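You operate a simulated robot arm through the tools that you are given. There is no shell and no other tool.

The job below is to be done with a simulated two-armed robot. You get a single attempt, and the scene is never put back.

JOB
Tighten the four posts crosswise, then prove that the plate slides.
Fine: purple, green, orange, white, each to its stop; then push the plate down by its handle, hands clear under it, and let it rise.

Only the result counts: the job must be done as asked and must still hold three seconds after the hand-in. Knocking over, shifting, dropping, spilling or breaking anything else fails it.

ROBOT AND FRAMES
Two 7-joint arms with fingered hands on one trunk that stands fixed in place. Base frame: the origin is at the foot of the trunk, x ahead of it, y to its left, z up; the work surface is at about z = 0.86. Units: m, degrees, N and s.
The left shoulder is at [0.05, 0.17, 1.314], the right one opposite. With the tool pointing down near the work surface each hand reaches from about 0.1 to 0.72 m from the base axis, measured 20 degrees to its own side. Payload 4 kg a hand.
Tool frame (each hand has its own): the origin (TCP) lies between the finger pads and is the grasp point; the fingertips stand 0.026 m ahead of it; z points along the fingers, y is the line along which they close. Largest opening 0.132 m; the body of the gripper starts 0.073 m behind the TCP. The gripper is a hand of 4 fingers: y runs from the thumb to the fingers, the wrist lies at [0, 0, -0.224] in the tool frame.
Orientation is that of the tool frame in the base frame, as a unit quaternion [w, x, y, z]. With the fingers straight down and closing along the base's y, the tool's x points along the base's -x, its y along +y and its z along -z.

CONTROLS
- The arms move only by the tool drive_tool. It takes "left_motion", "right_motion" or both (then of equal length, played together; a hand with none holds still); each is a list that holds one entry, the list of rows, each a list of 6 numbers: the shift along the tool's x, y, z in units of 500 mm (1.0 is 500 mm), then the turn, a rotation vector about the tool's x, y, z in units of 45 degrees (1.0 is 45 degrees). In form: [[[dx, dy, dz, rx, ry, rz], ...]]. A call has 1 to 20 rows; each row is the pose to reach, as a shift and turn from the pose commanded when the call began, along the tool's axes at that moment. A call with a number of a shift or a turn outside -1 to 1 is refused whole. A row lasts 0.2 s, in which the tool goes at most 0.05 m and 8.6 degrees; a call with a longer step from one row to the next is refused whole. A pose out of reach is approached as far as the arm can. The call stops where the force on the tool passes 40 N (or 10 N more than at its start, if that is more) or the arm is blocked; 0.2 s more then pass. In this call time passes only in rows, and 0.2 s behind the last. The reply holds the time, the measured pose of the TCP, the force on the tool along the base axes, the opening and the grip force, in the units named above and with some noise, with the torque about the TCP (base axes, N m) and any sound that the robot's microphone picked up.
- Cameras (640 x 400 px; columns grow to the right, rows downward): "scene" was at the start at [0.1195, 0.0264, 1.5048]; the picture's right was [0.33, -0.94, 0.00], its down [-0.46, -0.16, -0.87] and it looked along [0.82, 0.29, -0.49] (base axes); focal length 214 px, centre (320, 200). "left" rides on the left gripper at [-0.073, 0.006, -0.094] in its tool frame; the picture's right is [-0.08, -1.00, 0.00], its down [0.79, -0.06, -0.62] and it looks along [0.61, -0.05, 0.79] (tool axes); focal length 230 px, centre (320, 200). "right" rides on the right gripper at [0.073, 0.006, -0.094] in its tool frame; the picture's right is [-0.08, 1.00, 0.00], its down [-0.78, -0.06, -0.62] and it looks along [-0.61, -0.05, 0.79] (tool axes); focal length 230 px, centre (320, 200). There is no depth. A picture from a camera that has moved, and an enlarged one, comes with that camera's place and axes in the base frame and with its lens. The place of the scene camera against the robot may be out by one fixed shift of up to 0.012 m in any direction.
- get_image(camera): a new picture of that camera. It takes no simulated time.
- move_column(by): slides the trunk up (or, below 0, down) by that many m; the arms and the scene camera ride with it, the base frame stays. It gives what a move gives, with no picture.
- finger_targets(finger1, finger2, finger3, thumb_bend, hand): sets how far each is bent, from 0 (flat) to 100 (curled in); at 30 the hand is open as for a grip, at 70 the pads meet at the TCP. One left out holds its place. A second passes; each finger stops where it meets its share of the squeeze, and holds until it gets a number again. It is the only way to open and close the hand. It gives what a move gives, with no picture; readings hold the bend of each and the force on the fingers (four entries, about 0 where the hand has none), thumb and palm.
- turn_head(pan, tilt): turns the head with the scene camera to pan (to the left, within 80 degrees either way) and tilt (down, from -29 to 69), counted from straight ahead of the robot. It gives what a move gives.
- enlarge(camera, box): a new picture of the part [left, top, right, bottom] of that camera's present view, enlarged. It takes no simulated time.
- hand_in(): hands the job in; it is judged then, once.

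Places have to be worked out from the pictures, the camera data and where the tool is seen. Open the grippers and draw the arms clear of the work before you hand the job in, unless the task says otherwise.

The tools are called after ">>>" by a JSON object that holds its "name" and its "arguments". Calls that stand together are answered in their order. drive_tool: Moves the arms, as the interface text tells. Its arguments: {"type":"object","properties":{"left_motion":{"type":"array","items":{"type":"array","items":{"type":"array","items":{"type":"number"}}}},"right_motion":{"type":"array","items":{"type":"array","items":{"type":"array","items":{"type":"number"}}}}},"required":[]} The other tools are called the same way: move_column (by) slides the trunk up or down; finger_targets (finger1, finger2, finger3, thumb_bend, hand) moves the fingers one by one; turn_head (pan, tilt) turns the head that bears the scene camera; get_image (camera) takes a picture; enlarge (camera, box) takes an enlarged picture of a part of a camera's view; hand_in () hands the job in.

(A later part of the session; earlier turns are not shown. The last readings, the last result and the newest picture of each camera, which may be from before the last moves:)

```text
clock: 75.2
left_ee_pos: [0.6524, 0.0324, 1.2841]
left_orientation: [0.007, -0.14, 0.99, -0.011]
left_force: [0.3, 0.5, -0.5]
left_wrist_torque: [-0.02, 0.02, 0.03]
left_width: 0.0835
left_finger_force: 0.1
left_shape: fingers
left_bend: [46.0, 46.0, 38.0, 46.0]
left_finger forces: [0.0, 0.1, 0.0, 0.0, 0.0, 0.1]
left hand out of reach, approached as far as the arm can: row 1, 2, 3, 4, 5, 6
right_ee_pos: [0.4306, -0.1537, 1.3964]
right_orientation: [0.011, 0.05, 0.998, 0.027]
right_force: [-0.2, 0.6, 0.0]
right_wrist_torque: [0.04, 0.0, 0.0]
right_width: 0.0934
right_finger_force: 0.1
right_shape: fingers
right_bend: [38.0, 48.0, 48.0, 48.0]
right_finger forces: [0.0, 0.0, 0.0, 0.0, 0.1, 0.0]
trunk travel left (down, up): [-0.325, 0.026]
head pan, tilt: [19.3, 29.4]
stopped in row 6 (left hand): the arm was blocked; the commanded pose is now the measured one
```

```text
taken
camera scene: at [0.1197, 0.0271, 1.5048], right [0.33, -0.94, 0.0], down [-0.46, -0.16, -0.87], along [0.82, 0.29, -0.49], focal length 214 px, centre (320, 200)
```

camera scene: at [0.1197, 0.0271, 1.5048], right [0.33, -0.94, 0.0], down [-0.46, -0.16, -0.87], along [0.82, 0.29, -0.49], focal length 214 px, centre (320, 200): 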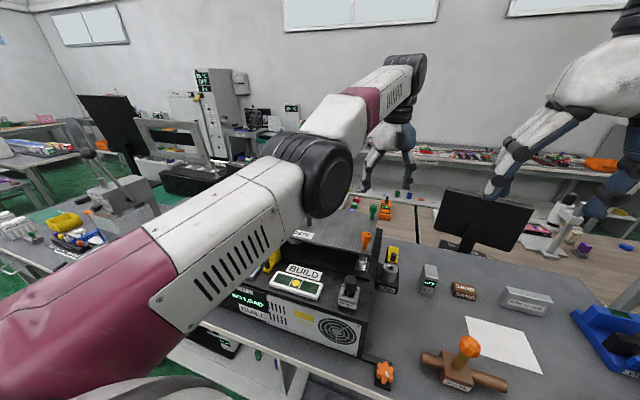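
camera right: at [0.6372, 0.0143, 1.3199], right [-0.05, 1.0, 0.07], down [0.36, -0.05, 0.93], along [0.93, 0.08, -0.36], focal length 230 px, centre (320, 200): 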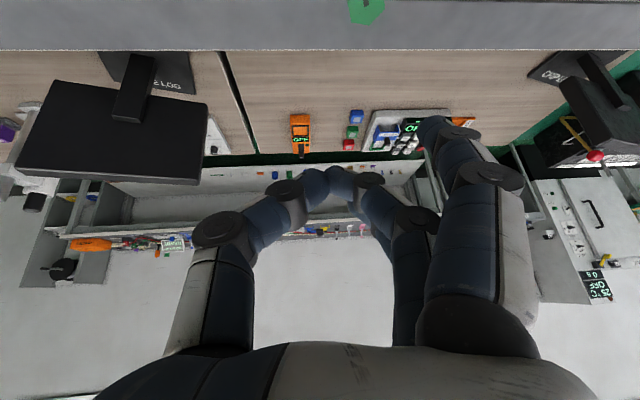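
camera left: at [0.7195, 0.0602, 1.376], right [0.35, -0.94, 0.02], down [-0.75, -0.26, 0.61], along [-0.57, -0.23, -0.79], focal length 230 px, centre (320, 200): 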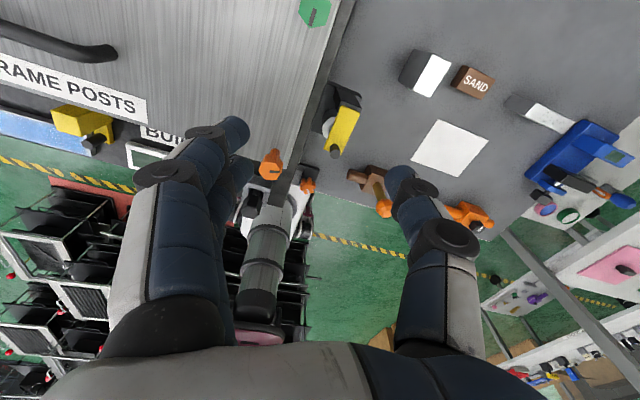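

The left arm got stuck nearly straight (singular). I move it back toward (0.55, 0.25, 1.36), where the elbow bends, and will approach orange from there with a tilt.

>>> {"name": "drive_tool", "arguments": {"left_motion": [[[0.005, 0.07, -0.03, 0, 0, 0], [0.015, 0.15, -0.06, 0, 0, 0], [0.03, 0.23, -0.09, 0, 0, 0], [0.045, 0.31, -0.12, 0, 0, 0], [0.06, 0.39, -0.14, 0, 0, 0], [0.072, 0.474, -0.16, 0, 0, 0]]]}}

>>> {"name": "get_image", "arguments": {"camera": "scene"}}

```text
clock: 76.6
left_ee_pos: [0.6504, 0.2446, 1.3744]
left_orientation: [0.006, -0.135, 0.991, -0.009]
left_force: [0.3, 0.5, 0.1]
left_wrist_torque: [-0.04, -0.01, -0.01]
left_width: 0.0836
left_finger_force: 0.1
left_shape: fingers
left_bend: [46.0, 46.0, 38.0, 46.0]
left_finger forces: [0.0, 0.0, 0.0, 0.0, 0.1, 0.0]
left hand out of reach, approached as far as the arm can: row 1, 2, 3, 4, 5, 6
right_ee_pos: [0.4306, -0.1535, 1.3955]
right_orientation: [0.012, 0.05, 0.998, 0.028]
right_force: [-0.9, 0.8, -0.1]
right_wrist_torque: [0.0, 0.02, 0.01]
right_width: 0.0935
right_finger_force: 0.0
right_shape: fingers
right_bend: [38.0, 48.0, 48.0, 48.0]
right_finger forces: [0.0, 0.1, 0.1, 0.1, 0.0, 0.1]
trunk travel left (down, up): [-0.325, 0.026]
head pan, tilt: [19.3, 29.4]
```

```text
taken
camera scene: at [0.1193, 0.0278, 1.5048], right [0.33, -0.94, 0.0], down [-0.46, -0.16, -0.87], along [0.82, 0.29, -0.49], focal length 214 px, centre (320, 200)
```

scene: 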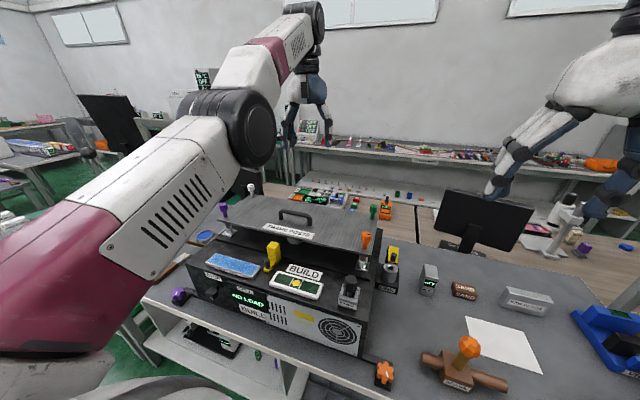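

Still on the straight-arm branch. I pull the hand clearly back toward the body to bend the elbow.

>>> {"name": "drive_tool", "arguments": {"left_motion": [[[0.077, 0.021, -0.012, 0, 0, 0], [0.154, 0.042, -0.024, 0, 0, 0], [0.232, 0.064, -0.036, 0, 0, 0], [0.309, 0.085, -0.048, 0, 0, 0], [0.386, 0.106, -0.06, 0, 0, 0]]]}}

```text
clock: 77.8
left_ee_pos: [0.6206, 0.2565, 1.4315]
left_orientation: [0.007, -0.132, 0.991, -0.013]
left_force: [-0.7, 0.4, -0.3]
left_wrist_torque: [-0.02, -0.01, 0.03]
left_width: 0.084
left_finger_force: 0.0
left_shape: fingers
left_bend: [46.0, 46.0, 38.0, 46.0]
left_finger forces: [0.0, 0.0, 0.0, 0.1, 0.1, 0.1]
left hand out of reach, approached as far as the arm can: row 1, 2, 3, 4, 5
right_ee_pos: [0.4295, -0.1522, 1.397]
right_orientation: [0.013, 0.05, 0.998, 0.027]
right_force: [-0.7, 0.9, -0.5]
right_wrist_torque: [-0.04, -0.04, -0.01]
right_width: 0.0934
right_finger_force: 0.1
right_shape: fingers
right_bend: [38.0, 48.0, 48.0, 48.0]
right_finger forces: [0.0, 0.0, 0.1, 0.0, 0.1, 0.1]
trunk travel left (down, up): [-0.325, 0.026]
head pan, tilt: [19.3, 29.4]
```

The elbow sits low with the wrist bend at its limit. I relax the wrist by tilting the tool outward 40° while pulling the hand back.

>>> {"name": "drive_tool", "arguments": {"left_motion": [[[0.0, 0.0, 0, 0, -0.15, 0], [0.03, 0.02, 0, 0, -0.3, 0], [0.09, 0.06, 0, 0, -0.45, 0], [0.15, 0.1, 0, 0, -0.6, 0], [0.21, 0.14, 0, 0, -0.75, 0], [0.262, 0.176, 0, 0, -0.9, 0]]]}}

>>> {"name": "get_image", "arguments": {"camera": "scene"}}

```text
clock: 79.2
left_ee_pos: [0.6476, 0.3044, 1.6158]
left_orientation: [0.339, -0.13, 0.931, 0.037]
left_force: [-0.2, 0.0, 0.6]
left_wrist_torque: [-0.03, 0.02, 0.03]
left_width: 0.0838
left_finger_force: 0.0
left_shape: fingers
left_bend: [46.0, 46.0, 38.0, 46.0]
left_finger forces: [0.0, 0.1, 0.0, 0.0, 0.1, 0.0]
left hand out of reach, approached as far as the arm can: row 1, 2, 3, 4, 5, 6
right_ee_pos: [0.4291, -0.1549, 1.3958]
right_orientation: [0.012, 0.049, 0.998, 0.029]
right_force: [0.0, 0.2, -0.6]
right_wrist_torque: [0.01, 0.01, 0.0]
right_width: 0.0934
right_finger_force: 0.1
right_shape: fingers
right_bend: [38.0, 48.0, 48.0, 48.0]
right_finger forces: [0.0, 0.0, 0.0, 0.1, 0.0, 0.1]
trunk travel left (down, up): [-0.325, 0.026]
head pan, tilt: [19.3, 29.4]
```

```text
taken
camera scene: at [0.1173, 0.0253, 1.5051], right [0.33, -0.94, 0.0], down [-0.46, -0.16, -0.87], along [0.82, 0.29, -0.49], focal length 214 px, centre (320, 200)
```

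scene: 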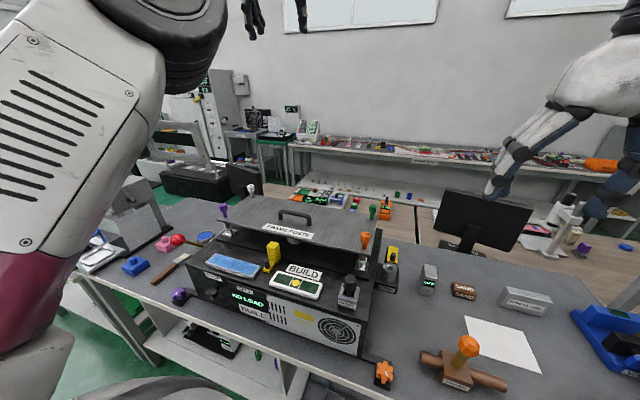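

The arm is fully straight (wrist 0.667 m from the shoulder). Lowering the hand should flex the elbow, so I command down and inward together.

>>> {"name": "drive_tool", "arguments": {"left_motion": [[[0.073, 0.025, 0.033, 0, 0, 0], [0.147, 0.05, 0.067, 0, 0, 0], [0.22, 0.075, 0.1, 0, 0, 0], [0.294, 0.1, 0.133, 0, 0, 0], [0.367, 0.125, 0.167, 0, 0, 0], [0.441, 0.15, 0.2, 0, 0, 0]]]}}

```text
clock: 80.6
left_ee_pos: [0.7156, 0.4031, 1.5284]
left_orientation: [0.345, -0.131, 0.929, 0.037]
left_force: [0.4, 1.2, -0.7]
left_wrist_torque: [-0.04, 0.0, -0.03]
left_width: 0.0838
left_finger_force: 0.0
left_shape: fingers
left_bend: [46.0, 46.0, 38.0, 46.0]
left_finger forces: [0.0, 0.0, 0.0, 0.0, 0.0, 0.0]
left hand out of reach, approached as far as the arm can: row 1, 2, 3, 4, 5, 6
right_ee_pos: [0.4331, -0.1513, 1.3949]
right_orientation: [0.011, 0.049, 0.998, 0.026]
right_force: [0.4, -0.1, -0.3]
right_wrist_torque: [-0.04, 0.08, -0.01]
right_width: 0.0933
right_finger_force: 0.1
right_shape: fingers
right_bend: [38.0, 48.0, 48.0, 48.0]
right_finger forces: [0.0, 0.1, 0.0, 0.0, 0.0, 0.0]
trunk travel left (down, up): [-0.325, 0.026]
head pan, tilt: [19.3, 29.4]
```

Still stuck outward. I look at the arm by turning the head left to understand its posture.

>>> {"name": "turn_head", "arguments": {"pan": 50, "tilt": 5}}

>>> {"name": "get_image", "arguments": {"camera": "scene"}}

>>> {"name": "get_image", "arguments": {"camera": "left"}}

```text
clock: 81.6
left_ee_pos: [0.7137, 0.3972, 1.5324]
left_orientation: [0.346, -0.13, 0.928, 0.038]
left_force: [-0.5, 0.3, -1.2]
left_wrist_torque: [-0.01, -0.01, 0.0]
left_width: 0.0836
left_finger_force: 0.1
left_shape: fingers
left_bend: [46.0, 46.0, 38.0, 46.0]
left_finger forces: [0.0, 0.0, 0.1, 0.1, 0.1, 0.1]
right_ee_pos: [0.4323, -0.1529, 1.3952]
right_orientation: [0.012, 0.049, 0.998, 0.028]
right_force: [0.2, 0.7, 0.2]
right_wrist_torque: [-0.03, -0.02, -0.02]
right_width: 0.093
right_finger_force: 0.1
right_shape: fingers
right_bend: [38.0, 48.0, 48.0, 48.0]
right_finger forces: [0.1, 0.0, 0.1, 0.0, 0.0, 0.0]
trunk travel left (down, up): [-0.325, 0.026]
head pan, tilt: [50.0, 5.0]
```

```text
taken
camera scene: at [0.0938, 0.0677, 1.5441], right [0.77, -0.64, 0.0], down [-0.06, -0.07, -1.0], along [0.64, 0.76, -0.09], focal length 214 px, centre (320, 200)
```

scene: 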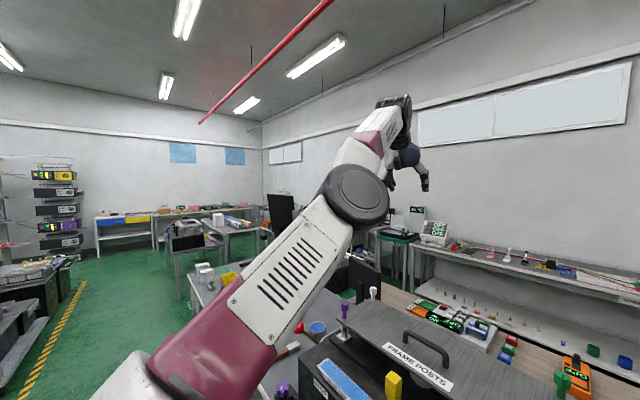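

```text
taken
camera left: at [0.7065, 0.4039, 1.6499], right [0.32, -0.94, 0.07], down [-0.94, -0.33, -0.04], along [0.06, -0.05, -1.0], focal length 230 px, centre (320, 200)
```

left: 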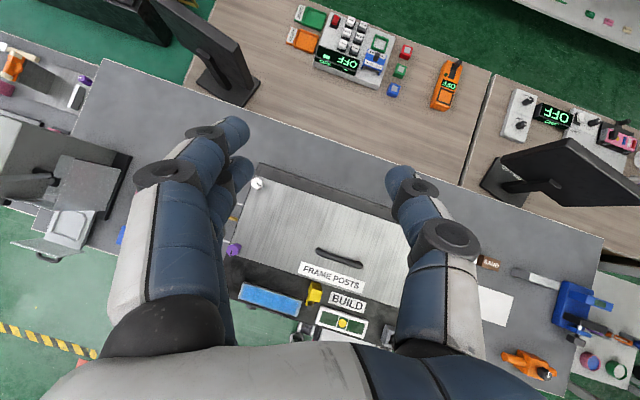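

The arm is straight in a poor branch. I rotate the hand to point forward (in line with the forearm) so the wrist is free, then pull it back.

>>> {"name": "drive_tool", "arguments": {"left_motion": [[[0.03, 0.0, 0.0, 0, -0.16, 0], [0.06, 0.0, 0.0, 0, -0.33, 0], [0.1, 0.0, -0.02, 0, -0.5, 0], [0.14, 0.0, -0.04, 0, -0.66, 0], [0.18, 0.0, -0.06, 0, -0.83, 0], [0.22, 0.0, -0.08, 0, -1.0, 0]]]}}

>>> {"name": "get_image", "arguments": {"camera": "scene"}}

```text
clock: 83.0
left_ee_pos: [0.6098, 0.3645, 1.5068]
left_orientation: [0.681, -0.104, 0.72, 0.085]
left_force: [-1.4, 0.1, -0.8]
left_wrist_torque: [-0.01, 0.0, -0.01]
left_width: 0.0836
left_finger_force: 0.0
left_shape: fingers
left_bend: [46.0, 46.0, 38.0, 46.0]
left_finger forces: [0.0, 0.0, 0.1, 0.0, 0.0, 0.0]
left hand out of reach, approached as far as the arm can: row 1, 2, 3
right_ee_pos: [0.4284, -0.1551, 1.3967]
right_orientation: [0.014, 0.05, 0.998, 0.028]
right_force: [-1.3, -0.7, 0.3]
right_wrist_torque: [0.0, -0.05, -0.01]
right_width: 0.0933
right_finger_force: 0.0
right_shape: fingers
right_bend: [38.0, 48.0, 48.0, 48.0]
right_finger forces: [0.0, 0.0, 0.0, 0.1, 0.1, 0.0]
trunk travel left (down, up): [-0.325, 0.026]
head pan, tilt: [50.0, 5.0]
```

```text
taken
camera scene: at [0.0901, 0.0662, 1.5443], right [0.77, -0.64, 0.0], down [-0.05, -0.07, -1.0], along [0.64, 0.76, -0.09], focal length 214 px, centre (320, 200)
```

scene: 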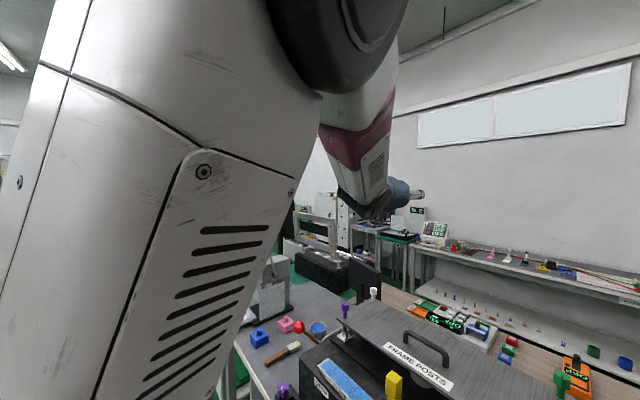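

Freed: the elbow is up again in the normal branch. I now swing the hand back to pointing down, in two steps, toward (0.47, 0.45, 1.42).

>>> {"name": "drive_tool", "arguments": {"left_motion": [[[0.02, 0.025, -0.02, 0, 0.16, 0], [0.04, 0.05, -0.04, 0, 0.33, 0], [0.06, 0.075, -0.06, 0, 0.5, 0], [0.08, 0.1, -0.08, 0, 0.66, 0], [0.1, 0.126, -0.1, 0, 0.83, 0], [0.118, 0.151, -0.118, 0, 1.0, 0]]]}}

>>> {"name": "drive_tool", "arguments": {"left_motion": [[[0, 0.01, -0.02, 0, 0.16, 0.03], [0, 0.02, -0.04, 0, 0.32, 0.06], [0, 0.03, -0.06, 0, 0.48, 0.09], [0, 0.04, -0.08, 0, 0.64, 0.12], [0, 0.05, -0.1, 0, 0.8, 0.15], [0, 0.06, -0.12, 0, 0.93, 0.18]]]}}

>>> {"name": "turn_head", "arguments": {"pan": 19.3, "tilt": 29.4}}

>>> {"name": "get_image", "arguments": {"camera": "scene"}}

```text
clock: 84.4
left_ee_pos: [0.5347, 0.4213, 1.3066]
left_orientation: [0.407, -0.127, 0.903, 0.05]
left_force: [0.5, -1.0, 0.9]
left_wrist_torque: [0.04, 0.0, 0.0]
left_width: 0.0839
left_finger_force: 0.1
left_shape: fingers
left_bend: [46.0, 46.0, 38.0, 46.0]
left_finger forces: [0.1, 0.0, 0.0, 0.0, 0.0, 0.0]
left hand out of reach, approached as far as the arm can: row 3, 4, 5, 6
right_ee_pos: [0.4303, -0.155, 1.3947]
right_orientation: [0.012, 0.049, 0.998, 0.028]
right_force: [0.0, -0.7, 0.2]
right_wrist_torque: [0.01, -0.05, -0.01]
right_width: 0.0934
right_finger_force: 0.1
right_shape: fingers
right_bend: [38.0, 48.0, 48.0, 48.0]
right_finger forces: [0.0, 0.0, 0.0, 0.0, 0.1, 0.0]
trunk travel left (down, up): [-0.325, 0.026]
head pan, tilt: [50.0, 5.0]
```

```text
clock: 85.8
left_ee_pos: [0.484, 0.4403, 1.3435]
left_orientation: [0.052, -0.073, 0.996, 0.029]
left_force: [0.7, 0.2, 0.0]
left_wrist_torque: [-0.05, 0.01, 0.02]
left_width: 0.084
left_finger_force: 0.0
left_shape: fingers
left_bend: [46.0, 46.0, 38.0, 46.0]
left_finger forces: [0.0, 0.0, 0.0, 0.0, 0.0, 0.1]
left hand out of reach, approached as far as the arm can: row 1, 2
right_ee_pos: [0.4312, -0.1542, 1.3941]
right_orientation: [0.012, 0.05, 0.998, 0.027]
right_force: [0.6, -0.6, 0.7]
right_wrist_torque: [-0.04, 0.0, 0.0]
right_width: 0.0933
right_finger_force: 0.1
right_shape: fingers
right_bend: [38.0, 48.0, 48.0, 48.0]
right_finger forces: [0.0, 0.0, 0.0, 0.0, 0.1, 0.0]
trunk travel left (down, up): [-0.325, 0.026]
head pan, tilt: [50.0, 5.0]
```

```text
clock: 86.7
left_ee_pos: [0.4834, 0.4393, 1.3448]
left_orientation: [0.054, -0.074, 0.995, 0.029]
left_force: [0.6, -0.6, -0.1]
left_wrist_torque: [0.0, 0.02, -0.03]
left_width: 0.0838
left_finger_force: 0.0
left_shape: fingers
left_bend: [46.0, 46.0, 38.0, 46.0]
left_finger forces: [0.0, 0.0, 0.0, 0.0, 0.0, 0.1]
right_ee_pos: [0.4318, -0.1556, 1.396]
right_orientation: [0.012, 0.049, 0.998, 0.028]
right_force: [0.1, 0.1, 0.8]
right_wrist_torque: [-0.01, 0.02, -0.02]
right_width: 0.0933
right_finger_force: 0.0
right_shape: fingers
right_bend: [38.0, 48.0, 48.0, 48.0]
right_finger forces: [0.0, 0.0, 0.0, 0.0, 0.0, 0.0]
trunk travel left (down, up): [-0.325, 0.026]
head pan, tilt: [19.3, 29.4]
```

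```text
taken
camera scene: at [0.1196, 0.0267, 1.5049], right [0.33, -0.94, 0.0], down [-0.46, -0.16, -0.87], along [0.82, 0.29, -0.49], focal length 214 px, centre (320, 200)
```

scene: 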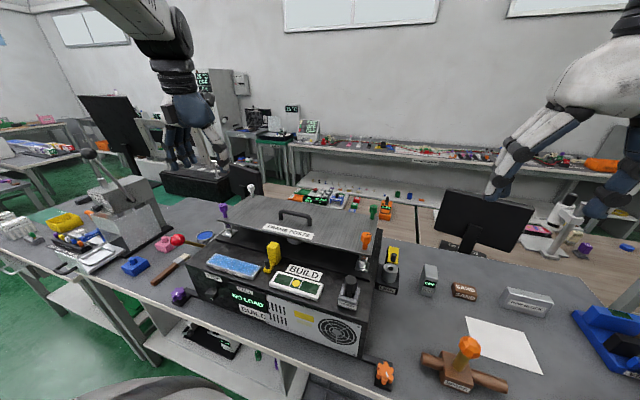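

The left arm is healthy again. I take it toward orange with a 33° tilt (azimuth −15°, pads along 75°), stopping above at z≈1.26.

>>> {"name": "drive_tool", "arguments": {"left_motion": [[[-0.006, -0.087, 0.015, 0.0265, -0.066, 0.053], [-0.012, -0.174, 0.031, 0.053, -0.132, 0.106], [-0.019, -0.261, 0.046, 0.0795, -0.198, 0.159], [-0.025, -0.348, 0.061, 0.106, -0.264, 0.212], [-0.031, -0.434, 0.077, 0.1325, -0.33, 0.266], [-0.037, -0.521, 0.092, 0.159, -0.396, 0.319], [-0.044, -0.608, 0.107, 0.1855, -0.462, 0.372], [-0.05, -0.695, 0.123, 0.212, -0.529, 0.425], [-0.056, -0.782, 0.138, 0.2385, -0.5946, 0.478]]]}}

>>> {"name": "get_image", "arguments": {"camera": "left"}}

>>> {"name": "get_image", "arguments": {"camera": "scene"}}

```text
clock: 88.7
left_ee_pos: [0.5787, 0.064, 1.2603]
left_orientation: [0.281, 0.12, 0.951, -0.044]
left_force: [-0.2, -0.1, 0.5]
left_wrist_torque: [-0.01, 0.01, 0.02]
left_width: 0.0839
left_finger_force: 0.0
left_shape: fingers
left_bend: [46.0, 46.0, 38.0, 46.0]
left_finger forces: [0.0, 0.0, 0.0, 0.0, 0.0, 0.0]
right_ee_pos: [0.4307, -0.1559, 1.394]
right_orientation: [0.012, 0.049, 0.998, 0.028]
right_force: [-0.5, 0.5, -0.2]
right_wrist_torque: [0.02, 0.01, -0.02]
right_width: 0.0934
right_finger_force: 0.1
right_shape: fingers
right_bend: [38.0, 48.0, 48.0, 48.0]
right_finger forces: [0.0, 0.1, 0.0, 0.0, 0.0, 0.0]
trunk travel left (down, up): [-0.325, 0.026]
head pan, tilt: [19.3, 29.4]
```

```text
taken
camera left: at [0.591, 0.0688, 1.3775], right [-0.19, -0.98, 0.06], down [-0.98, 0.2, 0.09], along [-0.1, -0.04, -0.99], focal length 230 px, centre (320, 200)
```

left: 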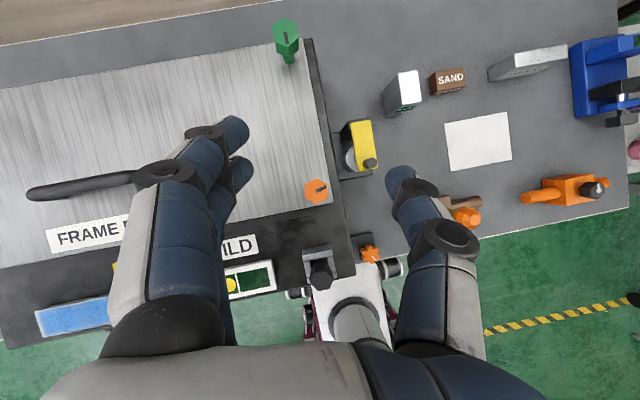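

```text
taken
camera scene: at [0.1239, 0.0036, 1.5027], right [0.09, -1.0, 0.0], down [-0.51, -0.05, -0.86], along [0.86, 0.08, -0.51], focal length 214 px, centre (320, 200)
```

scene: 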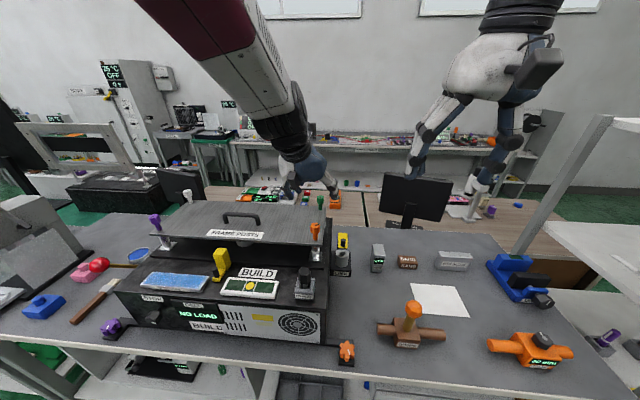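

The left hand is above orange at (0.579, 0.064). The scene camera got nudged to pan ≈5° (elbow near the head), so I turn the head right to give the arm room, then measure orange.

>>> {"name": "turn_head", "arguments": {"pan": -12, "tilt": 32}}

>>> {"name": "enlarge", "arguments": {"camera": "left", "box": [276, 155, 356, 215]}}

>>> {"name": "get_image", "arguments": {"camera": "scene"}}

```text
clock: 89.7
left_ee_pos: [0.5794, 0.065, 1.2614]
left_orientation: [0.281, 0.122, 0.951, -0.042]
left_force: [-0.2, 0.2, 0.4]
left_wrist_torque: [-0.03, -0.02, 0.01]
left_width: 0.0839
left_finger_force: 0.0
left_shape: fingers
left_bend: [46.0, 46.0, 38.0, 46.0]
left_finger forces: [0.0, 0.0, 0.1, 0.0, 0.0, 0.0]
right_ee_pos: [0.4305, -0.1552, 1.3953]
right_orientation: [0.012, 0.05, 0.998, 0.028]
right_force: [-0.3, -0.1, 0.2]
right_wrist_torque: [0.0, 0.0, -0.01]
right_width: 0.0935
right_finger_force: 0.2
right_shape: fingers
right_bend: [38.0, 48.0, 48.0, 48.0]
right_finger forces: [0.1, 0.1, 0.0, 0.1, 0.0, 0.0]
trunk travel left (down, up): [-0.325, 0.026]
head pan, tilt: [-12.0, 32.0]
```

```text
6.67 times, centred on (316, 185) of left
camera zoom: at [0.5902, 0.0688, 1.3785], right [-0.19, -0.98, 0.05], down [-0.98, 0.2, 0.09], along [-0.1, -0.04, -0.99], focal length 1534 px, centre (347, 300)
```

zoom: 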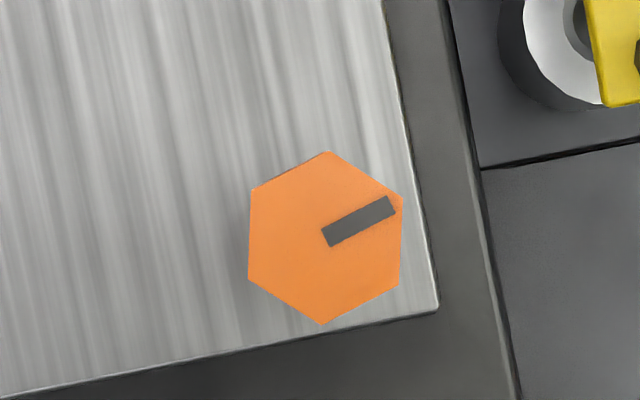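

```text
taken
camera scene: at [0.1215, -0.0222, 1.5008], right [-0.21, -0.98, 0.0], down [-0.52, 0.11, -0.85], along [0.83, -0.18, -0.53], focal length 214 px, centre (320, 200)
```

scene: 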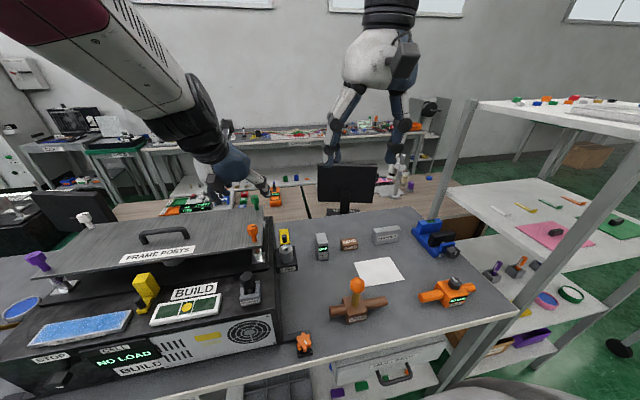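

Orange: centre (0.577, 0.061), mark −74°, pads at 75° match its flats. I test the 60° clockwise swing in air first.

>>> {"name": "drive_tool", "arguments": {"left_motion": [[[0, 0, 0, 0.09, 0, 0.139], [0, 0, 0, 0.18, 0, 0.278], [0, 0, 0, 0.27, 0, 0.417], [0, 0, 0, 0.36, 0, 0.556], [0, 0, 0, 0.45, 0, 0.695], [0, 0, 0, 0.54, 0, 0.834]]]}}

>>> {"name": "drive_tool", "arguments": {"left_motion": [[[0, 0, 0, 0.09, 0, 0.139], [0, 0, 0, 0.18, 0, 0.278], [0, 0, 0, 0.24, 0, 0.37]]]}}

```text
clock: 91.1
left_ee_pos: [0.5773, 0.063, 1.2576]
left_orientation: [0.246, 0.478, 0.831, -0.141]
left_force: [0.3, 0.5, -0.4]
left_wrist_torque: [-0.01, 0.02, 0.03]
left_width: 0.0842
left_finger_force: 0.0
left_shape: fingers
left_bend: [46.0, 46.0, 38.0, 46.0]
left_finger forces: [0.1, 0.1, 0.0, 0.1, 0.1, 0.0]
right_ee_pos: [0.4301, -0.154, 1.3947]
right_orientation: [0.012, 0.049, 0.998, 0.027]
right_force: [0.4, 1.0, 0.2]
right_wrist_torque: [0.01, 0.02, 0.01]
right_width: 0.0933
right_finger_force: 0.2
right_shape: fingers
right_bend: [38.0, 48.0, 48.0, 48.0]
right_finger forces: [0.0, 0.0, 0.1, 0.0, 0.0, 0.0]
trunk travel left (down, up): [-0.325, 0.026]
head pan, tilt: [-12.0, 32.0]
```

```text
clock: 91.9
left_ee_pos: [0.5762, 0.0616, 1.2583]
left_orientation: [0.216, 0.615, 0.736, -0.183]
left_force: [0.4, -0.9, -0.4]
left_wrist_torque: [-0.03, 0.03, 0.03]
left_width: 0.0839
left_finger_force: 0.1
left_shape: fingers
left_bend: [46.0, 46.0, 38.0, 46.0]
left_finger forces: [0.0, 0.1, 0.0, 0.0, 0.0, 0.1]
right_ee_pos: [0.4314, -0.1536, 1.395]
right_orientation: [0.012, 0.049, 0.998, 0.027]
right_force: [-0.1, 0.6, -0.4]
right_wrist_torque: [-0.03, 0.0, 0.01]
right_width: 0.0932
right_finger_force: 0.2
right_shape: fingers
right_bend: [38.0, 48.0, 48.0, 48.0]
right_finger forces: [0.0, 0.0, 0.1, 0.0, 0.0, 0.1]
trunk travel left (down, up): [-0.325, 0.026]
head pan, tilt: [-12.0, 32.0]
```

The 65° swing works in air. I swing back to pads along 76° and lower to z≈1.20.

>>> {"name": "drive_tool", "arguments": {"left_motion": [[[0, 0, 0, -0.081, 0, -0.124], [0, 0, 0, -0.161, 0, -0.2485], [0, 0, 0, -0.242, 0, -0.373], [0, 0, 0, -0.323, 0, -0.497], [0, 0, 0, -0.403, 0, -0.621], [0, 0, 0, -0.484, 0, -0.7455]]]}}

>>> {"name": "drive_tool", "arguments": {"left_motion": [[[0.016, 0, 0.024, -0.078, 0, -0.12], [0.032, 0, 0.049, -0.156, 0, -0.24], [0.047, 0, 0.073, -0.234, 0, -0.361], [0.063, 0, 0.097, -0.312, 0, -0.481]]]}}

>>> {"name": "enlarge", "arguments": {"camera": "left", "box": [272, 150, 368, 222]}}

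```text
clock: 93.3
left_ee_pos: [0.576, 0.0619, 1.2592]
left_orientation: [0.266, 0.325, 0.902, -0.096]
left_force: [0.6, -0.1, -0.4]
left_wrist_torque: [-0.01, 0.01, 0.06]
left_width: 0.084
left_finger_force: 0.0
left_shape: fingers
left_bend: [46.0, 46.0, 38.0, 46.0]
left_finger forces: [0.0, 0.0, 0.1, 0.0, 0.0, 0.1]
right_ee_pos: [0.4304, -0.1561, 1.3958]
right_orientation: [0.013, 0.049, 0.998, 0.028]
right_force: [-0.1, 0.0, -0.1]
right_wrist_torque: [0.01, 0.0, 0.0]
right_width: 0.0933
right_finger_force: 0.0
right_shape: fingers
right_bend: [38.0, 48.0, 48.0, 48.0]
right_finger forces: [0.0, 0.1, 0.1, 0.1, 0.1, 0.0]
trunk travel left (down, up): [-0.325, 0.026]
head pan, tilt: [-12.0, 32.0]
```

```text
clock: 94.3
left_ee_pos: [0.5785, 0.063, 1.2044]
left_orientation: [0.284, 0.109, 0.952, -0.041]
left_force: [-0.4, -0.6, -0.7]
left_wrist_torque: [-0.03, -0.02, -0.02]
left_width: 0.0839
left_finger_force: 0.0
left_shape: fingers
left_bend: [46.0, 46.0, 38.0, 46.0]
left_finger forces: [0.0, 0.1, 0.1, 0.1, 0.1, 0.0]
right_ee_pos: [0.4296, -0.155, 1.3965]
right_orientation: [0.012, 0.049, 0.998, 0.028]
right_force: [-0.9, -0.5, 0.3]
right_wrist_torque: [0.01, -0.02, 0.01]
right_width: 0.0932
right_finger_force: 0.0
right_shape: fingers
right_bend: [38.0, 48.0, 48.0, 48.0]
right_finger forces: [0.1, 0.0, 0.0, 0.1, 0.2, 0.0]
trunk travel left (down, up): [-0.325, 0.026]
head pan, tilt: [-12.0, 32.0]
```

```text
5.56 times, centred on (320, 186) of left
camera zoom: at [0.5896, 0.0681, 1.3224], right [-0.17, -0.98, 0.06], down [-0.98, 0.17, 0.09], along [-0.09, -0.04, -0.99], focal length 1278 px, centre (320, 278)
```

zoom: 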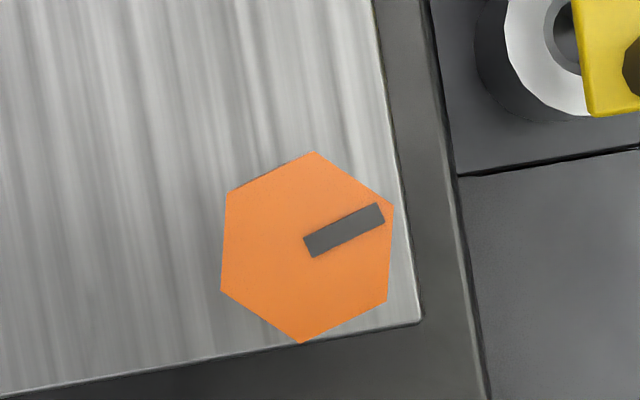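

Aligned and centred within 1 mm. I descend vertically to TCP z≈1.152.

>>> {"name": "drive_tool", "arguments": {"left_motion": [[[0.019, 0, 0.029, 0, 0, 0], [0.038, -0.001, 0.058, 0, 0, 0], [0.057, -0.001, 0.087, 0, 0, 0]]]}}

>>> {"name": "enlarge", "arguments": {"camera": "left", "box": [224, 120, 448, 260]}}

>>> {"name": "enlarge", "arguments": {"camera": "scene", "box": [180, 150, 320, 290]}}

```text
clock: 95.1
left_ee_pos: [0.5771, 0.0619, 1.1476]
left_orientation: [0.281, 0.117, 0.952, -0.032]
left_force: [-0.8, 0.3, -0.3]
left_wrist_torque: [0.0, 0.01, 0.01]
left_width: 0.0838
left_finger_force: 0.0
left_shape: fingers
left_bend: [46.0, 46.0, 38.0, 46.0]
left_finger forces: [0.0, 0.1, 0.0, 0.0, 0.0, 0.1]
right_ee_pos: [0.4315, -0.1545, 1.3957]
right_orientation: [0.012, 0.049, 0.998, 0.028]
right_force: [0.6, 0.2, 0.7]
right_wrist_torque: [0.02, 0.0, -0.03]
right_width: 0.0934
right_finger_force: 0.1
right_shape: fingers
right_bend: [38.0, 48.0, 48.0, 48.0]
right_finger forces: [0.0, 0.0, 0.0, 0.1, 0.0, 0.1]
trunk travel left (down, up): [-0.325, 0.026]
head pan, tilt: [-12.0, 32.0]
```

```text
2.86 times, centred on (336, 190) of left
camera zoom: at [0.5889, 0.064, 1.265], right [-0.18, -0.98, 0.04], down [-0.98, 0.18, 0.09], along [-0.1, -0.02, -0.99], focal length 657 px, centre (274, 229)
```

zoom: 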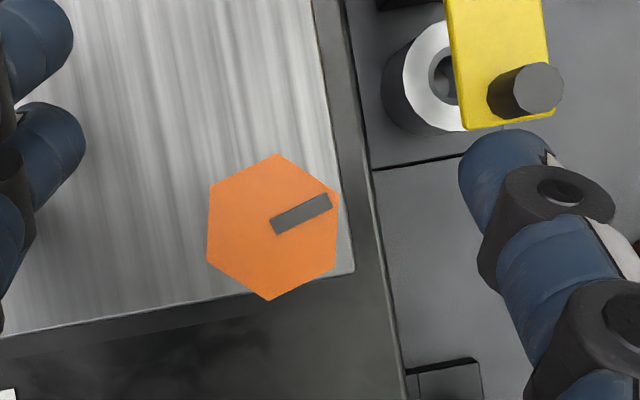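

```text
2.86 times, centred on (250, 220) of scene
camera zoom: at [0.122, -0.0224, 1.5007], right [-0.21, -0.98, 0.0], down [-0.52, 0.11, -0.85], along [0.83, -0.18, -0.53], focal length 613 px, centre (520, 143)
```

zoom: 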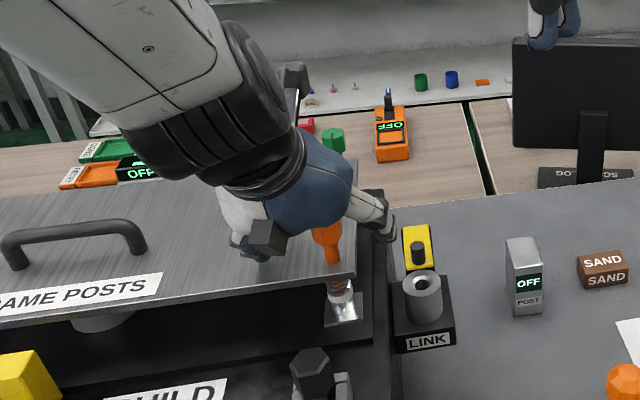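

Slightly lower than planned; I raise 4 mm, then close finger 2 and thumb.

>>> {"name": "drive_tool", "arguments": {"left_motion": [[[-0.004, 0, -0.007, 0, 0, 0]]]}}

>>> {"name": "finger_targets", "arguments": {"hand": "left", "finger1": 58, "finger2": 95, "thumb_bend": 76}}

>>> {"name": "enlarge", "arguments": {"camera": "left", "box": [224, 120, 448, 260]}}

```text
clock: 95.5
left_ee_pos: [0.577, 0.0615, 1.1536]
left_orientation: [0.282, 0.116, 0.952, -0.034]
left_force: [0.1, -0.4, -0.2]
left_wrist_torque: [-0.02, -0.01, -0.04]
left_width: 0.0843
left_finger_force: 0.2
left_shape: fingers
left_bend: [46.0, 46.0, 38.0, 46.0]
left_finger forces: [0.1, 0.0, 0.0, 0.0, 0.0, 0.1]
right_ee_pos: [0.431, -0.1542, 1.3959]
right_orientation: [0.012, 0.049, 0.998, 0.028]
right_force: [-0.4, 0.0, 0.5]
right_wrist_torque: [0.01, 0.0, 0.01]
right_width: 0.0931
right_finger_force: 0.1
right_shape: fingers
right_bend: [38.0, 48.0, 48.0, 48.0]
right_finger forces: [0.1, 0.0, 0.0, 0.0, 0.0, 0.1]
trunk travel left (down, up): [-0.325, 0.026]
head pan, tilt: [-12.0, 32.0]
```

```text
clock: 96.5
left_ee_pos: [0.5771, 0.0601, 1.1527]
left_orientation: [0.28, 0.117, 0.952, -0.034]
left_force: [3.4, -4.9, -5.5]
left_wrist_torque: [-0.01, 0.01, 0.01]
left_width: 0.0344
left_finger_force: 10.6
left_shape: fingers
left_bend: [57.0, 68.0, 38.0, 68.0]
left_finger forces: [0.0, 8.7, 0.0, 0.0, 12.2, 0.0]
right_ee_pos: [0.4315, -0.1566, 1.3938]
right_orientation: [0.012, 0.049, 0.998, 0.028]
right_force: [-0.5, 0.2, 0.1]
right_wrist_torque: [0.0, -0.01, -0.01]
right_width: 0.0932
right_finger_force: 0.0
right_shape: fingers
right_bend: [38.0, 48.0, 48.0, 48.0]
right_finger forces: [0.0, 0.1, 0.0, 0.1, 0.0, 0.0]
trunk travel left (down, up): [-0.325, 0.026]
head pan, tilt: [-12.0, 32.0]
```

```text
2.86 times, centred on (336, 190) of left
camera zoom: at [0.5889, 0.0636, 1.2698], right [-0.18, -0.98, 0.04], down [-0.98, 0.18, 0.09], along [-0.1, -0.02, -0.99], focal length 657 px, centre (274, 229)
```

zoom: 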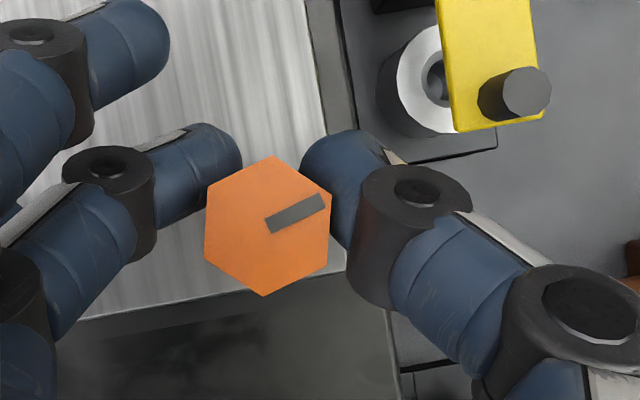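

Gripped on the flats. I turn clockwise 20°.

>>> {"name": "drive_tool", "arguments": {"left_motion": [[[0, 0, 0, 0.0605, 0, 0.0932], [0, 0, 0, 0.121, 0, 0.1864], [0, 0, 0, 0.1815, 0, 0.2796], [0, 0, 0, 0.242, 0, 0.3728]]]}}

>>> {"name": "enlarge", "arguments": {"camera": "left", "box": [224, 120, 448, 260]}}

```text
clock: 97.5
left_ee_pos: [0.5762, 0.0605, 1.1532]
left_orientation: [0.27, 0.28, 0.918, -0.081]
left_force: [5.2, -5.2, -4.6]
left_wrist_torque: [-0.02, -0.05, 0.02]
left_width: 0.0343
left_finger_force: 10.7
left_shape: fingers
left_bend: [57.0, 68.0, 38.0, 68.0]
left_finger forces: [0.0, 9.2, 0.0, 0.1, 12.2, 0.0]
right_ee_pos: [0.432, -0.1547, 1.3948]
right_orientation: [0.011, 0.049, 0.998, 0.028]
right_force: [0.2, 0.4, 0.4]
right_wrist_torque: [0.0, 0.01, 0.02]
right_width: 0.0931
right_finger_force: 0.1
right_shape: fingers
right_bend: [38.0, 48.0, 48.0, 48.0]
right_finger forces: [0.1, 0.0, 0.0, 0.0, 0.1, 0.0]
trunk travel left (down, up): [-0.325, 0.026]
head pan, tilt: [-12.0, 32.0]
```

```text
2.86 times, centred on (336, 190) of left
camera zoom: at [0.5888, 0.0596, 1.2698], right [-0.5, -0.86, 0.04], down [-0.86, 0.5, 0.09], along [-0.1, 0.01, -0.99], focal length 657 px, centre (274, 229)
```

zoom: 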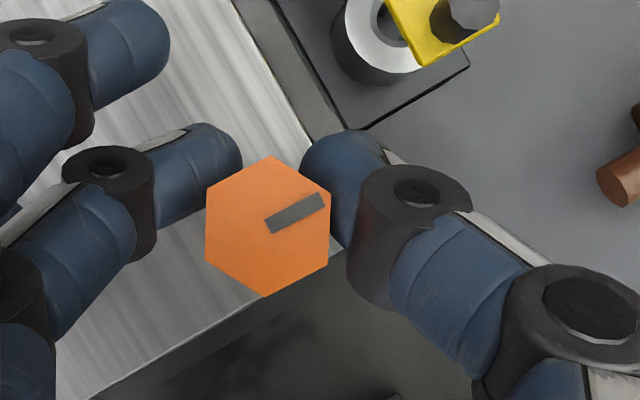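

Orange turns with the hand. I continue clockwise about 40° more.

>>> {"name": "drive_tool", "arguments": {"left_motion": [[[0, 0, 0, 0.0605, 0, 0.0932], [0, 0, 0, 0.121, 0, 0.1864], [0, 0, 0, 0.1815, 0, 0.2796], [0, 0, 0, 0.242, 0, 0.3728], [0, 0, 0, 0.3025, 0, 0.466], [0, 0, 0, 0.363, 0, 0.559], [0, 0, 0, 0.4235, 0, 0.652], [0, 0, 0, 0.484, 0, 0.7455]]]}}

>>> {"name": "enlarge", "arguments": {"camera": "left", "box": [224, 120, 448, 260]}}

```text
clock: 99.3
left_ee_pos: [0.5756, 0.0618, 1.1531]
left_orientation: [0.225, 0.578, 0.766, -0.17]
left_force: [0.8, -5.0, -5.4]
left_wrist_torque: [-0.05, -0.09, 0.01]
left_width: 0.0341
left_finger_force: 9.9
left_shape: fingers
left_bend: [57.0, 68.0, 38.0, 69.0]
left_finger forces: [0.0, 9.6, 0.1, 0.0, 10.4, 0.0]
right_ee_pos: [0.4317, -0.1564, 1.3953]
right_orientation: [0.011, 0.049, 0.998, 0.028]
right_force: [0.1, 0.4, 0.1]
right_wrist_torque: [0.01, 0.01, -0.03]
right_width: 0.0932
right_finger_force: 0.0
right_shape: fingers
right_bend: [38.0, 48.0, 48.0, 48.0]
right_finger forces: [0.0, 0.0, 0.0, 0.0, 0.1, 0.0]
trunk travel left (down, up): [-0.325, 0.026]
head pan, tilt: [-12.0, 32.0]
```

```text
2.86 times, centred on (336, 190) of left
camera zoom: at [0.5846, 0.0526, 1.27], right [-0.94, -0.34, 0.04], down [-0.33, 0.94, 0.09], along [-0.07, 0.07, -0.99], focal length 657 px, centre (274, 229)
```

zoom: 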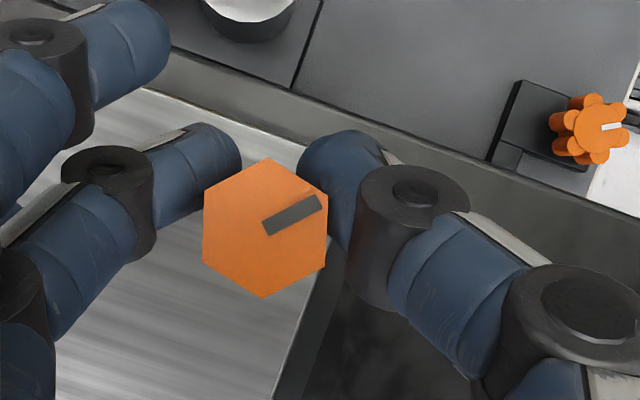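

Turned 60° so far (mark −134°). I open, swing the hand back 60° around the head, and regrip.

>>> {"name": "finger_targets", "arguments": {"hand": "left", "finger1": 46, "finger2": 46, "thumb_bend": 46}}

>>> {"name": "drive_tool", "arguments": {"left_motion": [[[0, 0, 0, -0.0605, 0, -0.0932], [0, 0, 0, -0.121, 0, -0.1864], [0, 0, 0, -0.1815, 0, -0.2796], [0, 0, 0, -0.242, 0, -0.3728], [0, 0, 0, -0.3025, 0, -0.466], [0, 0, 0, -0.363, 0, -0.559]]]}}

>>> {"name": "drive_tool", "arguments": {"left_motion": [[[0, 0, 0, -0.0605, 0, -0.0932], [0, 0, 0, -0.121, 0, -0.1864], [0, 0, 0, -0.1815, 0, -0.2796], [0, 0, 0, -0.242, 0, -0.3728], [0, 0, 0, -0.3025, 0, -0.466], [0, 0, 0, -0.363, 0, -0.559]]]}}

>>> {"name": "enlarge", "arguments": {"camera": "left", "box": [224, 120, 448, 260]}}

```text
clock: 100.3
left_ee_pos: [0.5758, 0.0627, 1.1539]
left_orientation: [0.226, 0.576, 0.767, -0.17]
left_force: [-0.4, -0.5, 0.5]
left_wrist_torque: [0.0, -0.03, -0.01]
left_width: 0.0831
left_finger_force: 0.1
left_shape: fingers
left_bend: [46.0, 46.0, 38.0, 46.0]
left_finger forces: [0.0, 0.0, 0.0, 0.0, 0.0, 0.0]
right_ee_pos: [0.4306, -0.1549, 1.3955]
right_orientation: [0.013, 0.049, 0.998, 0.029]
right_force: [0.4, -0.2, -0.1]
right_wrist_torque: [-0.01, -0.03, -0.02]
right_width: 0.0935
right_finger_force: 0.0
right_shape: fingers
right_bend: [38.0, 48.0, 48.0, 48.0]
right_finger forces: [0.0, 0.0, 0.0, 0.0, 0.0, 0.0]
trunk travel left (down, up): [-0.325, 0.026]
head pan, tilt: [-12.0, 32.0]
```

```text
clock: 101.7
left_ee_pos: [0.5755, 0.0604, 1.1518]
left_orientation: [0.264, 0.357, 0.89, -0.105]
left_force: [-0.3, 0.2, -0.7]
left_wrist_torque: [-0.01, -0.02, 0.01]
left_width: 0.0833
left_finger_force: 0.0
left_shape: fingers
left_bend: [46.0, 46.0, 38.0, 46.0]
left_finger forces: [0.1, 0.0, 0.0, 0.0, 0.0, 0.0]
right_ee_pos: [0.4298, -0.1546, 1.3958]
right_orientation: [0.012, 0.049, 0.998, 0.029]
right_force: [0.4, -0.5, 0.2]
right_wrist_torque: [0.0, 0.0, -0.02]
right_width: 0.0932
right_finger_force: 0.0
right_shape: fingers
right_bend: [38.0, 48.0, 48.0, 48.0]
right_finger forces: [0.0, 0.1, 0.0, 0.0, 0.1, 0.0]
trunk travel left (down, up): [-0.325, 0.026]
head pan, tilt: [-12.0, 32.0]
```

```text
clock: 103.1
left_ee_pos: [0.576, 0.0609, 1.1543]
left_orientation: [0.281, 0.115, 0.952, -0.033]
left_force: [-0.5, -0.7, 0.3]
left_wrist_torque: [0.03, -0.01, 0.0]
left_width: 0.0831
left_finger_force: 0.1
left_shape: fingers
left_bend: [46.0, 46.0, 38.0, 46.0]
left_finger forces: [0.0, 0.0, 0.1, 0.0, 0.0, 0.0]
right_ee_pos: [0.4294, -0.1553, 1.3955]
right_orientation: [0.012, 0.05, 0.998, 0.029]
right_force: [-0.5, 0.8, 0.0]
right_wrist_torque: [0.0, 0.0, -0.01]
right_width: 0.0934
right_finger_force: 0.1
right_shape: fingers
right_bend: [38.0, 48.0, 48.0, 48.0]
right_finger forces: [0.0, 0.1, 0.1, 0.0, 0.0, 0.1]
trunk travel left (down, up): [-0.325, 0.026]
head pan, tilt: [-12.0, 32.0]
```

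```text
2.86 times, centred on (336, 190) of left
camera zoom: at [0.5875, 0.0639, 1.2705], right [-0.17, -0.98, 0.04], down [-0.98, 0.18, 0.09], along [-0.1, -0.02, -1.0], focal length 657 px, centre (274, 229)
```

zoom: 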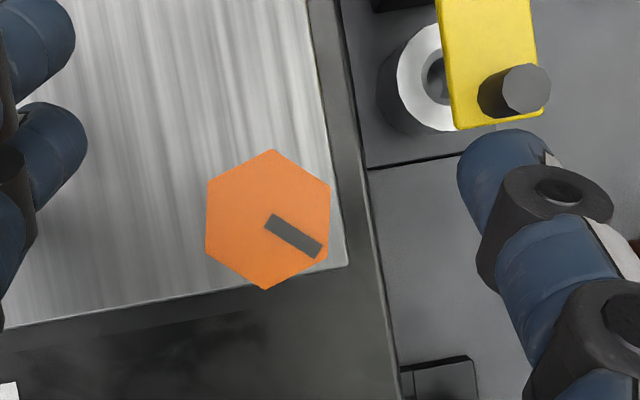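

The flats line up with the pads again. I regrip and turn the remaining angle.

>>> {"name": "finger_targets", "arguments": {"hand": "left", "finger1": 58, "finger2": 95, "thumb_bend": 76}}

>>> {"name": "drive_tool", "arguments": {"left_motion": [[[0, 0, 0, 0.0605, 0, 0.0932], [0, 0, 0, 0.121, 0, 0.1864], [0, 0, 0, 0.1815, 0, 0.2796], [0, 0, 0, 0.242, 0, 0.3728], [0, 0, 0, 0.3025, 0, 0.466], [0, 0, 0, 0.363, 0, 0.559], [0, 0, 0, 0.4235, 0, 0.652]]]}}

>>> {"name": "enlarge", "arguments": {"camera": "left", "box": [224, 120, 448, 260]}}

```text
clock: 104.1
left_ee_pos: [0.5767, 0.0613, 1.1533]
left_orientation: [0.281, 0.117, 0.952, -0.034]
left_force: [3.8, -4.0, -3.7]
left_wrist_torque: [-0.01, -0.09, 0.01]
left_width: 0.0346
left_finger_force: 10.8
left_shape: fingers
left_bend: [57.0, 68.0, 38.0, 68.0]
left_finger forces: [0.1, 9.1, 0.0, 0.0, 12.4, 0.0]
right_ee_pos: [0.4313, -0.1553, 1.3949]
right_orientation: [0.012, 0.05, 0.998, 0.029]
right_force: [-0.4, 0.5, -0.6]
right_wrist_torque: [0.0, 0.02, -0.01]
right_width: 0.0931
right_finger_force: 0.1
right_shape: fingers
right_bend: [38.0, 48.0, 48.0, 48.0]
right_finger forces: [0.0, 0.0, 0.0, 0.1, 0.0, 0.0]
trunk travel left (down, up): [-0.325, 0.026]
head pan, tilt: [-12.0, 32.0]
```

```text
clock: 105.7
left_ee_pos: [0.5768, 0.0618, 1.1526]
left_orientation: [0.257, 0.398, 0.873, -0.117]
left_force: [4.0, -5.0, -3.9]
left_wrist_torque: [-0.03, -0.07, 0.04]
left_width: 0.0346
left_finger_force: 10.4
left_shape: fingers
left_bend: [57.0, 69.0, 38.0, 68.0]
left_finger forces: [0.0, 9.7, 0.0, 0.0, 11.3, 0.0]
right_ee_pos: [0.4311, -0.1557, 1.3946]
right_orientation: [0.011, 0.049, 0.998, 0.029]
right_force: [0.0, -0.6, -0.2]
right_wrist_torque: [0.0, 0.0, -0.03]
right_width: 0.0932
right_finger_force: 0.0
right_shape: fingers
right_bend: [38.0, 48.0, 48.0, 48.0]
right_finger forces: [0.1, 0.1, 0.0, 0.0, 0.1, 0.0]
trunk travel left (down, up): [-0.325, 0.026]
head pan, tilt: [-12.0, 32.0]
```

```text
2.86 times, centred on (336, 190) of left
camera zoom: at [0.5881, 0.0569, 1.2697], right [-0.71, -0.7, 0.04], down [-0.7, 0.71, 0.09], along [-0.1, 0.04, -0.99], focal length 657 px, centre (274, 229)
```

zoom: 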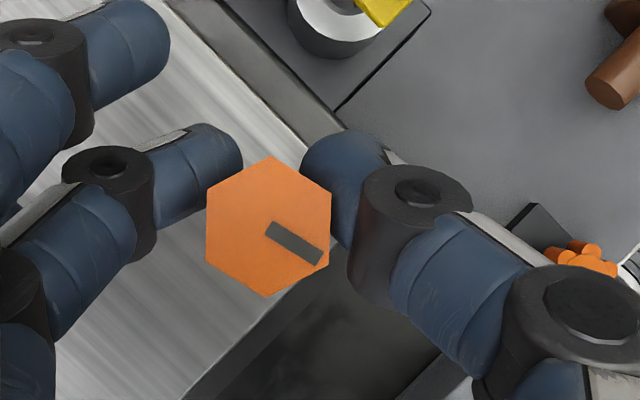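

Mark at about −166°. I continue 12° in small rows and watch the torque.

>>> {"name": "drive_tool", "arguments": {"left_motion": [[[0, 0, 0, 0.048, 0, 0.0745], [0, 0, 0, 0.097, 0, 0.149], [0, 0, 0, 0.145, 0, 0.2236], [0, 0, 0, 0.194, 0, 0.298]]]}}

>>> {"name": "enlarge", "arguments": {"camera": "left", "box": [224, 120, 448, 260]}}

```text
clock: 106.7
left_ee_pos: [0.576, 0.0607, 1.1531]
left_orientation: [0.239, 0.514, 0.81, -0.152]
left_force: [3.6, -3.4, -4.0]
left_wrist_torque: [0.01, -0.1, 0.09]
left_width: 0.0341
left_finger_force: 10.5
left_shape: fingers
left_bend: [57.0, 69.0, 38.0, 68.0]
left_finger forces: [0.0, 9.5, 0.0, 0.0, 11.5, 0.0]
right_ee_pos: [0.4307, -0.1551, 1.3955]
right_orientation: [0.012, 0.05, 0.998, 0.027]
right_force: [0.3, -0.5, 0.9]
right_wrist_torque: [-0.03, 0.0, -0.01]
right_width: 0.0932
right_finger_force: 0.0
right_shape: fingers
right_bend: [38.0, 48.0, 48.0, 48.0]
right_finger forces: [0.0, 0.0, 0.0, 0.0, 0.0, 0.0]
trunk travel left (down, up): [-0.325, 0.026]
head pan, tilt: [-12.0, 32.0]
```

```text
2.86 times, centred on (336, 190) of left
camera zoom: at [0.5863, 0.0539, 1.2698], right [-0.88, -0.48, 0.04], down [-0.48, 0.87, 0.09], along [-0.08, 0.06, -0.99], focal length 657 px, centre (274, 229)
```

zoom: 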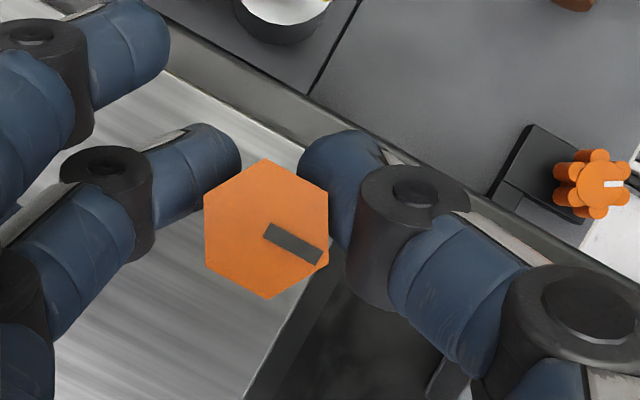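

Mark −177° and torque rising. I push 6° more to seat it at the stop.

>>> {"name": "drive_tool", "arguments": {"left_motion": [[[0, 0, 0, 0.036, 0, 0.056], [0, 0, 0, 0.073, 0, 0.112]]]}}

>>> {"name": "enlarge", "arguments": {"camera": "left", "box": [224, 120, 448, 260]}}

```text
clock: 107.3
left_ee_pos: [0.5764, 0.061, 1.1534]
left_orientation: [0.229, 0.556, 0.782, -0.165]
left_force: [5.3, -7.9, -5.0]
left_wrist_torque: [-0.03, -0.1, 0.19]
left_width: 0.0338
left_finger_force: 12.0
left_shape: fingers
left_bend: [57.0, 69.0, 38.0, 68.0]
left_finger forces: [0.1, 9.9, 0.1, 0.1, 14.2, 0.0]
right_ee_pos: [0.4328, -0.1563, 1.3941]
right_orientation: [0.012, 0.049, 0.998, 0.029]
right_force: [0.6, -0.3, 0.3]
right_wrist_torque: [-0.01, 0.02, 0.02]
right_width: 0.0931
right_finger_force: 0.0
right_shape: fingers
right_bend: [38.0, 48.0, 48.0, 48.0]
right_finger forces: [0.0, 0.0, 0.0, 0.0, 0.1, 0.1]
trunk travel left (down, up): [-0.325, 0.026]
head pan, tilt: [-12.0, 32.0]
```

```text
2.86 times, centred on (336, 190) of left
camera zoom: at [0.5859, 0.0526, 1.2698], right [-0.92, -0.39, 0.04], down [-0.38, 0.92, 0.09], along [-0.08, 0.07, -0.99], focal length 657 px, centre (274, 229)
```

zoom: 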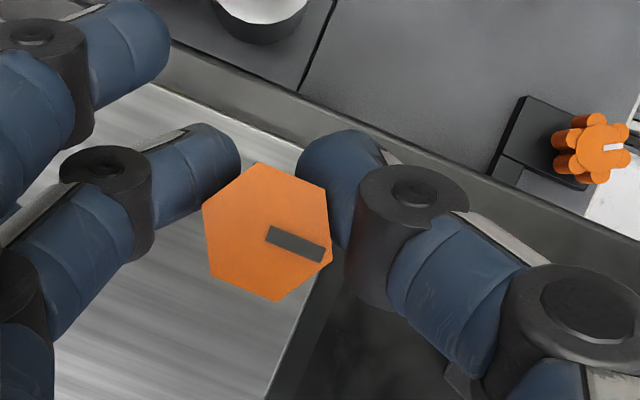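

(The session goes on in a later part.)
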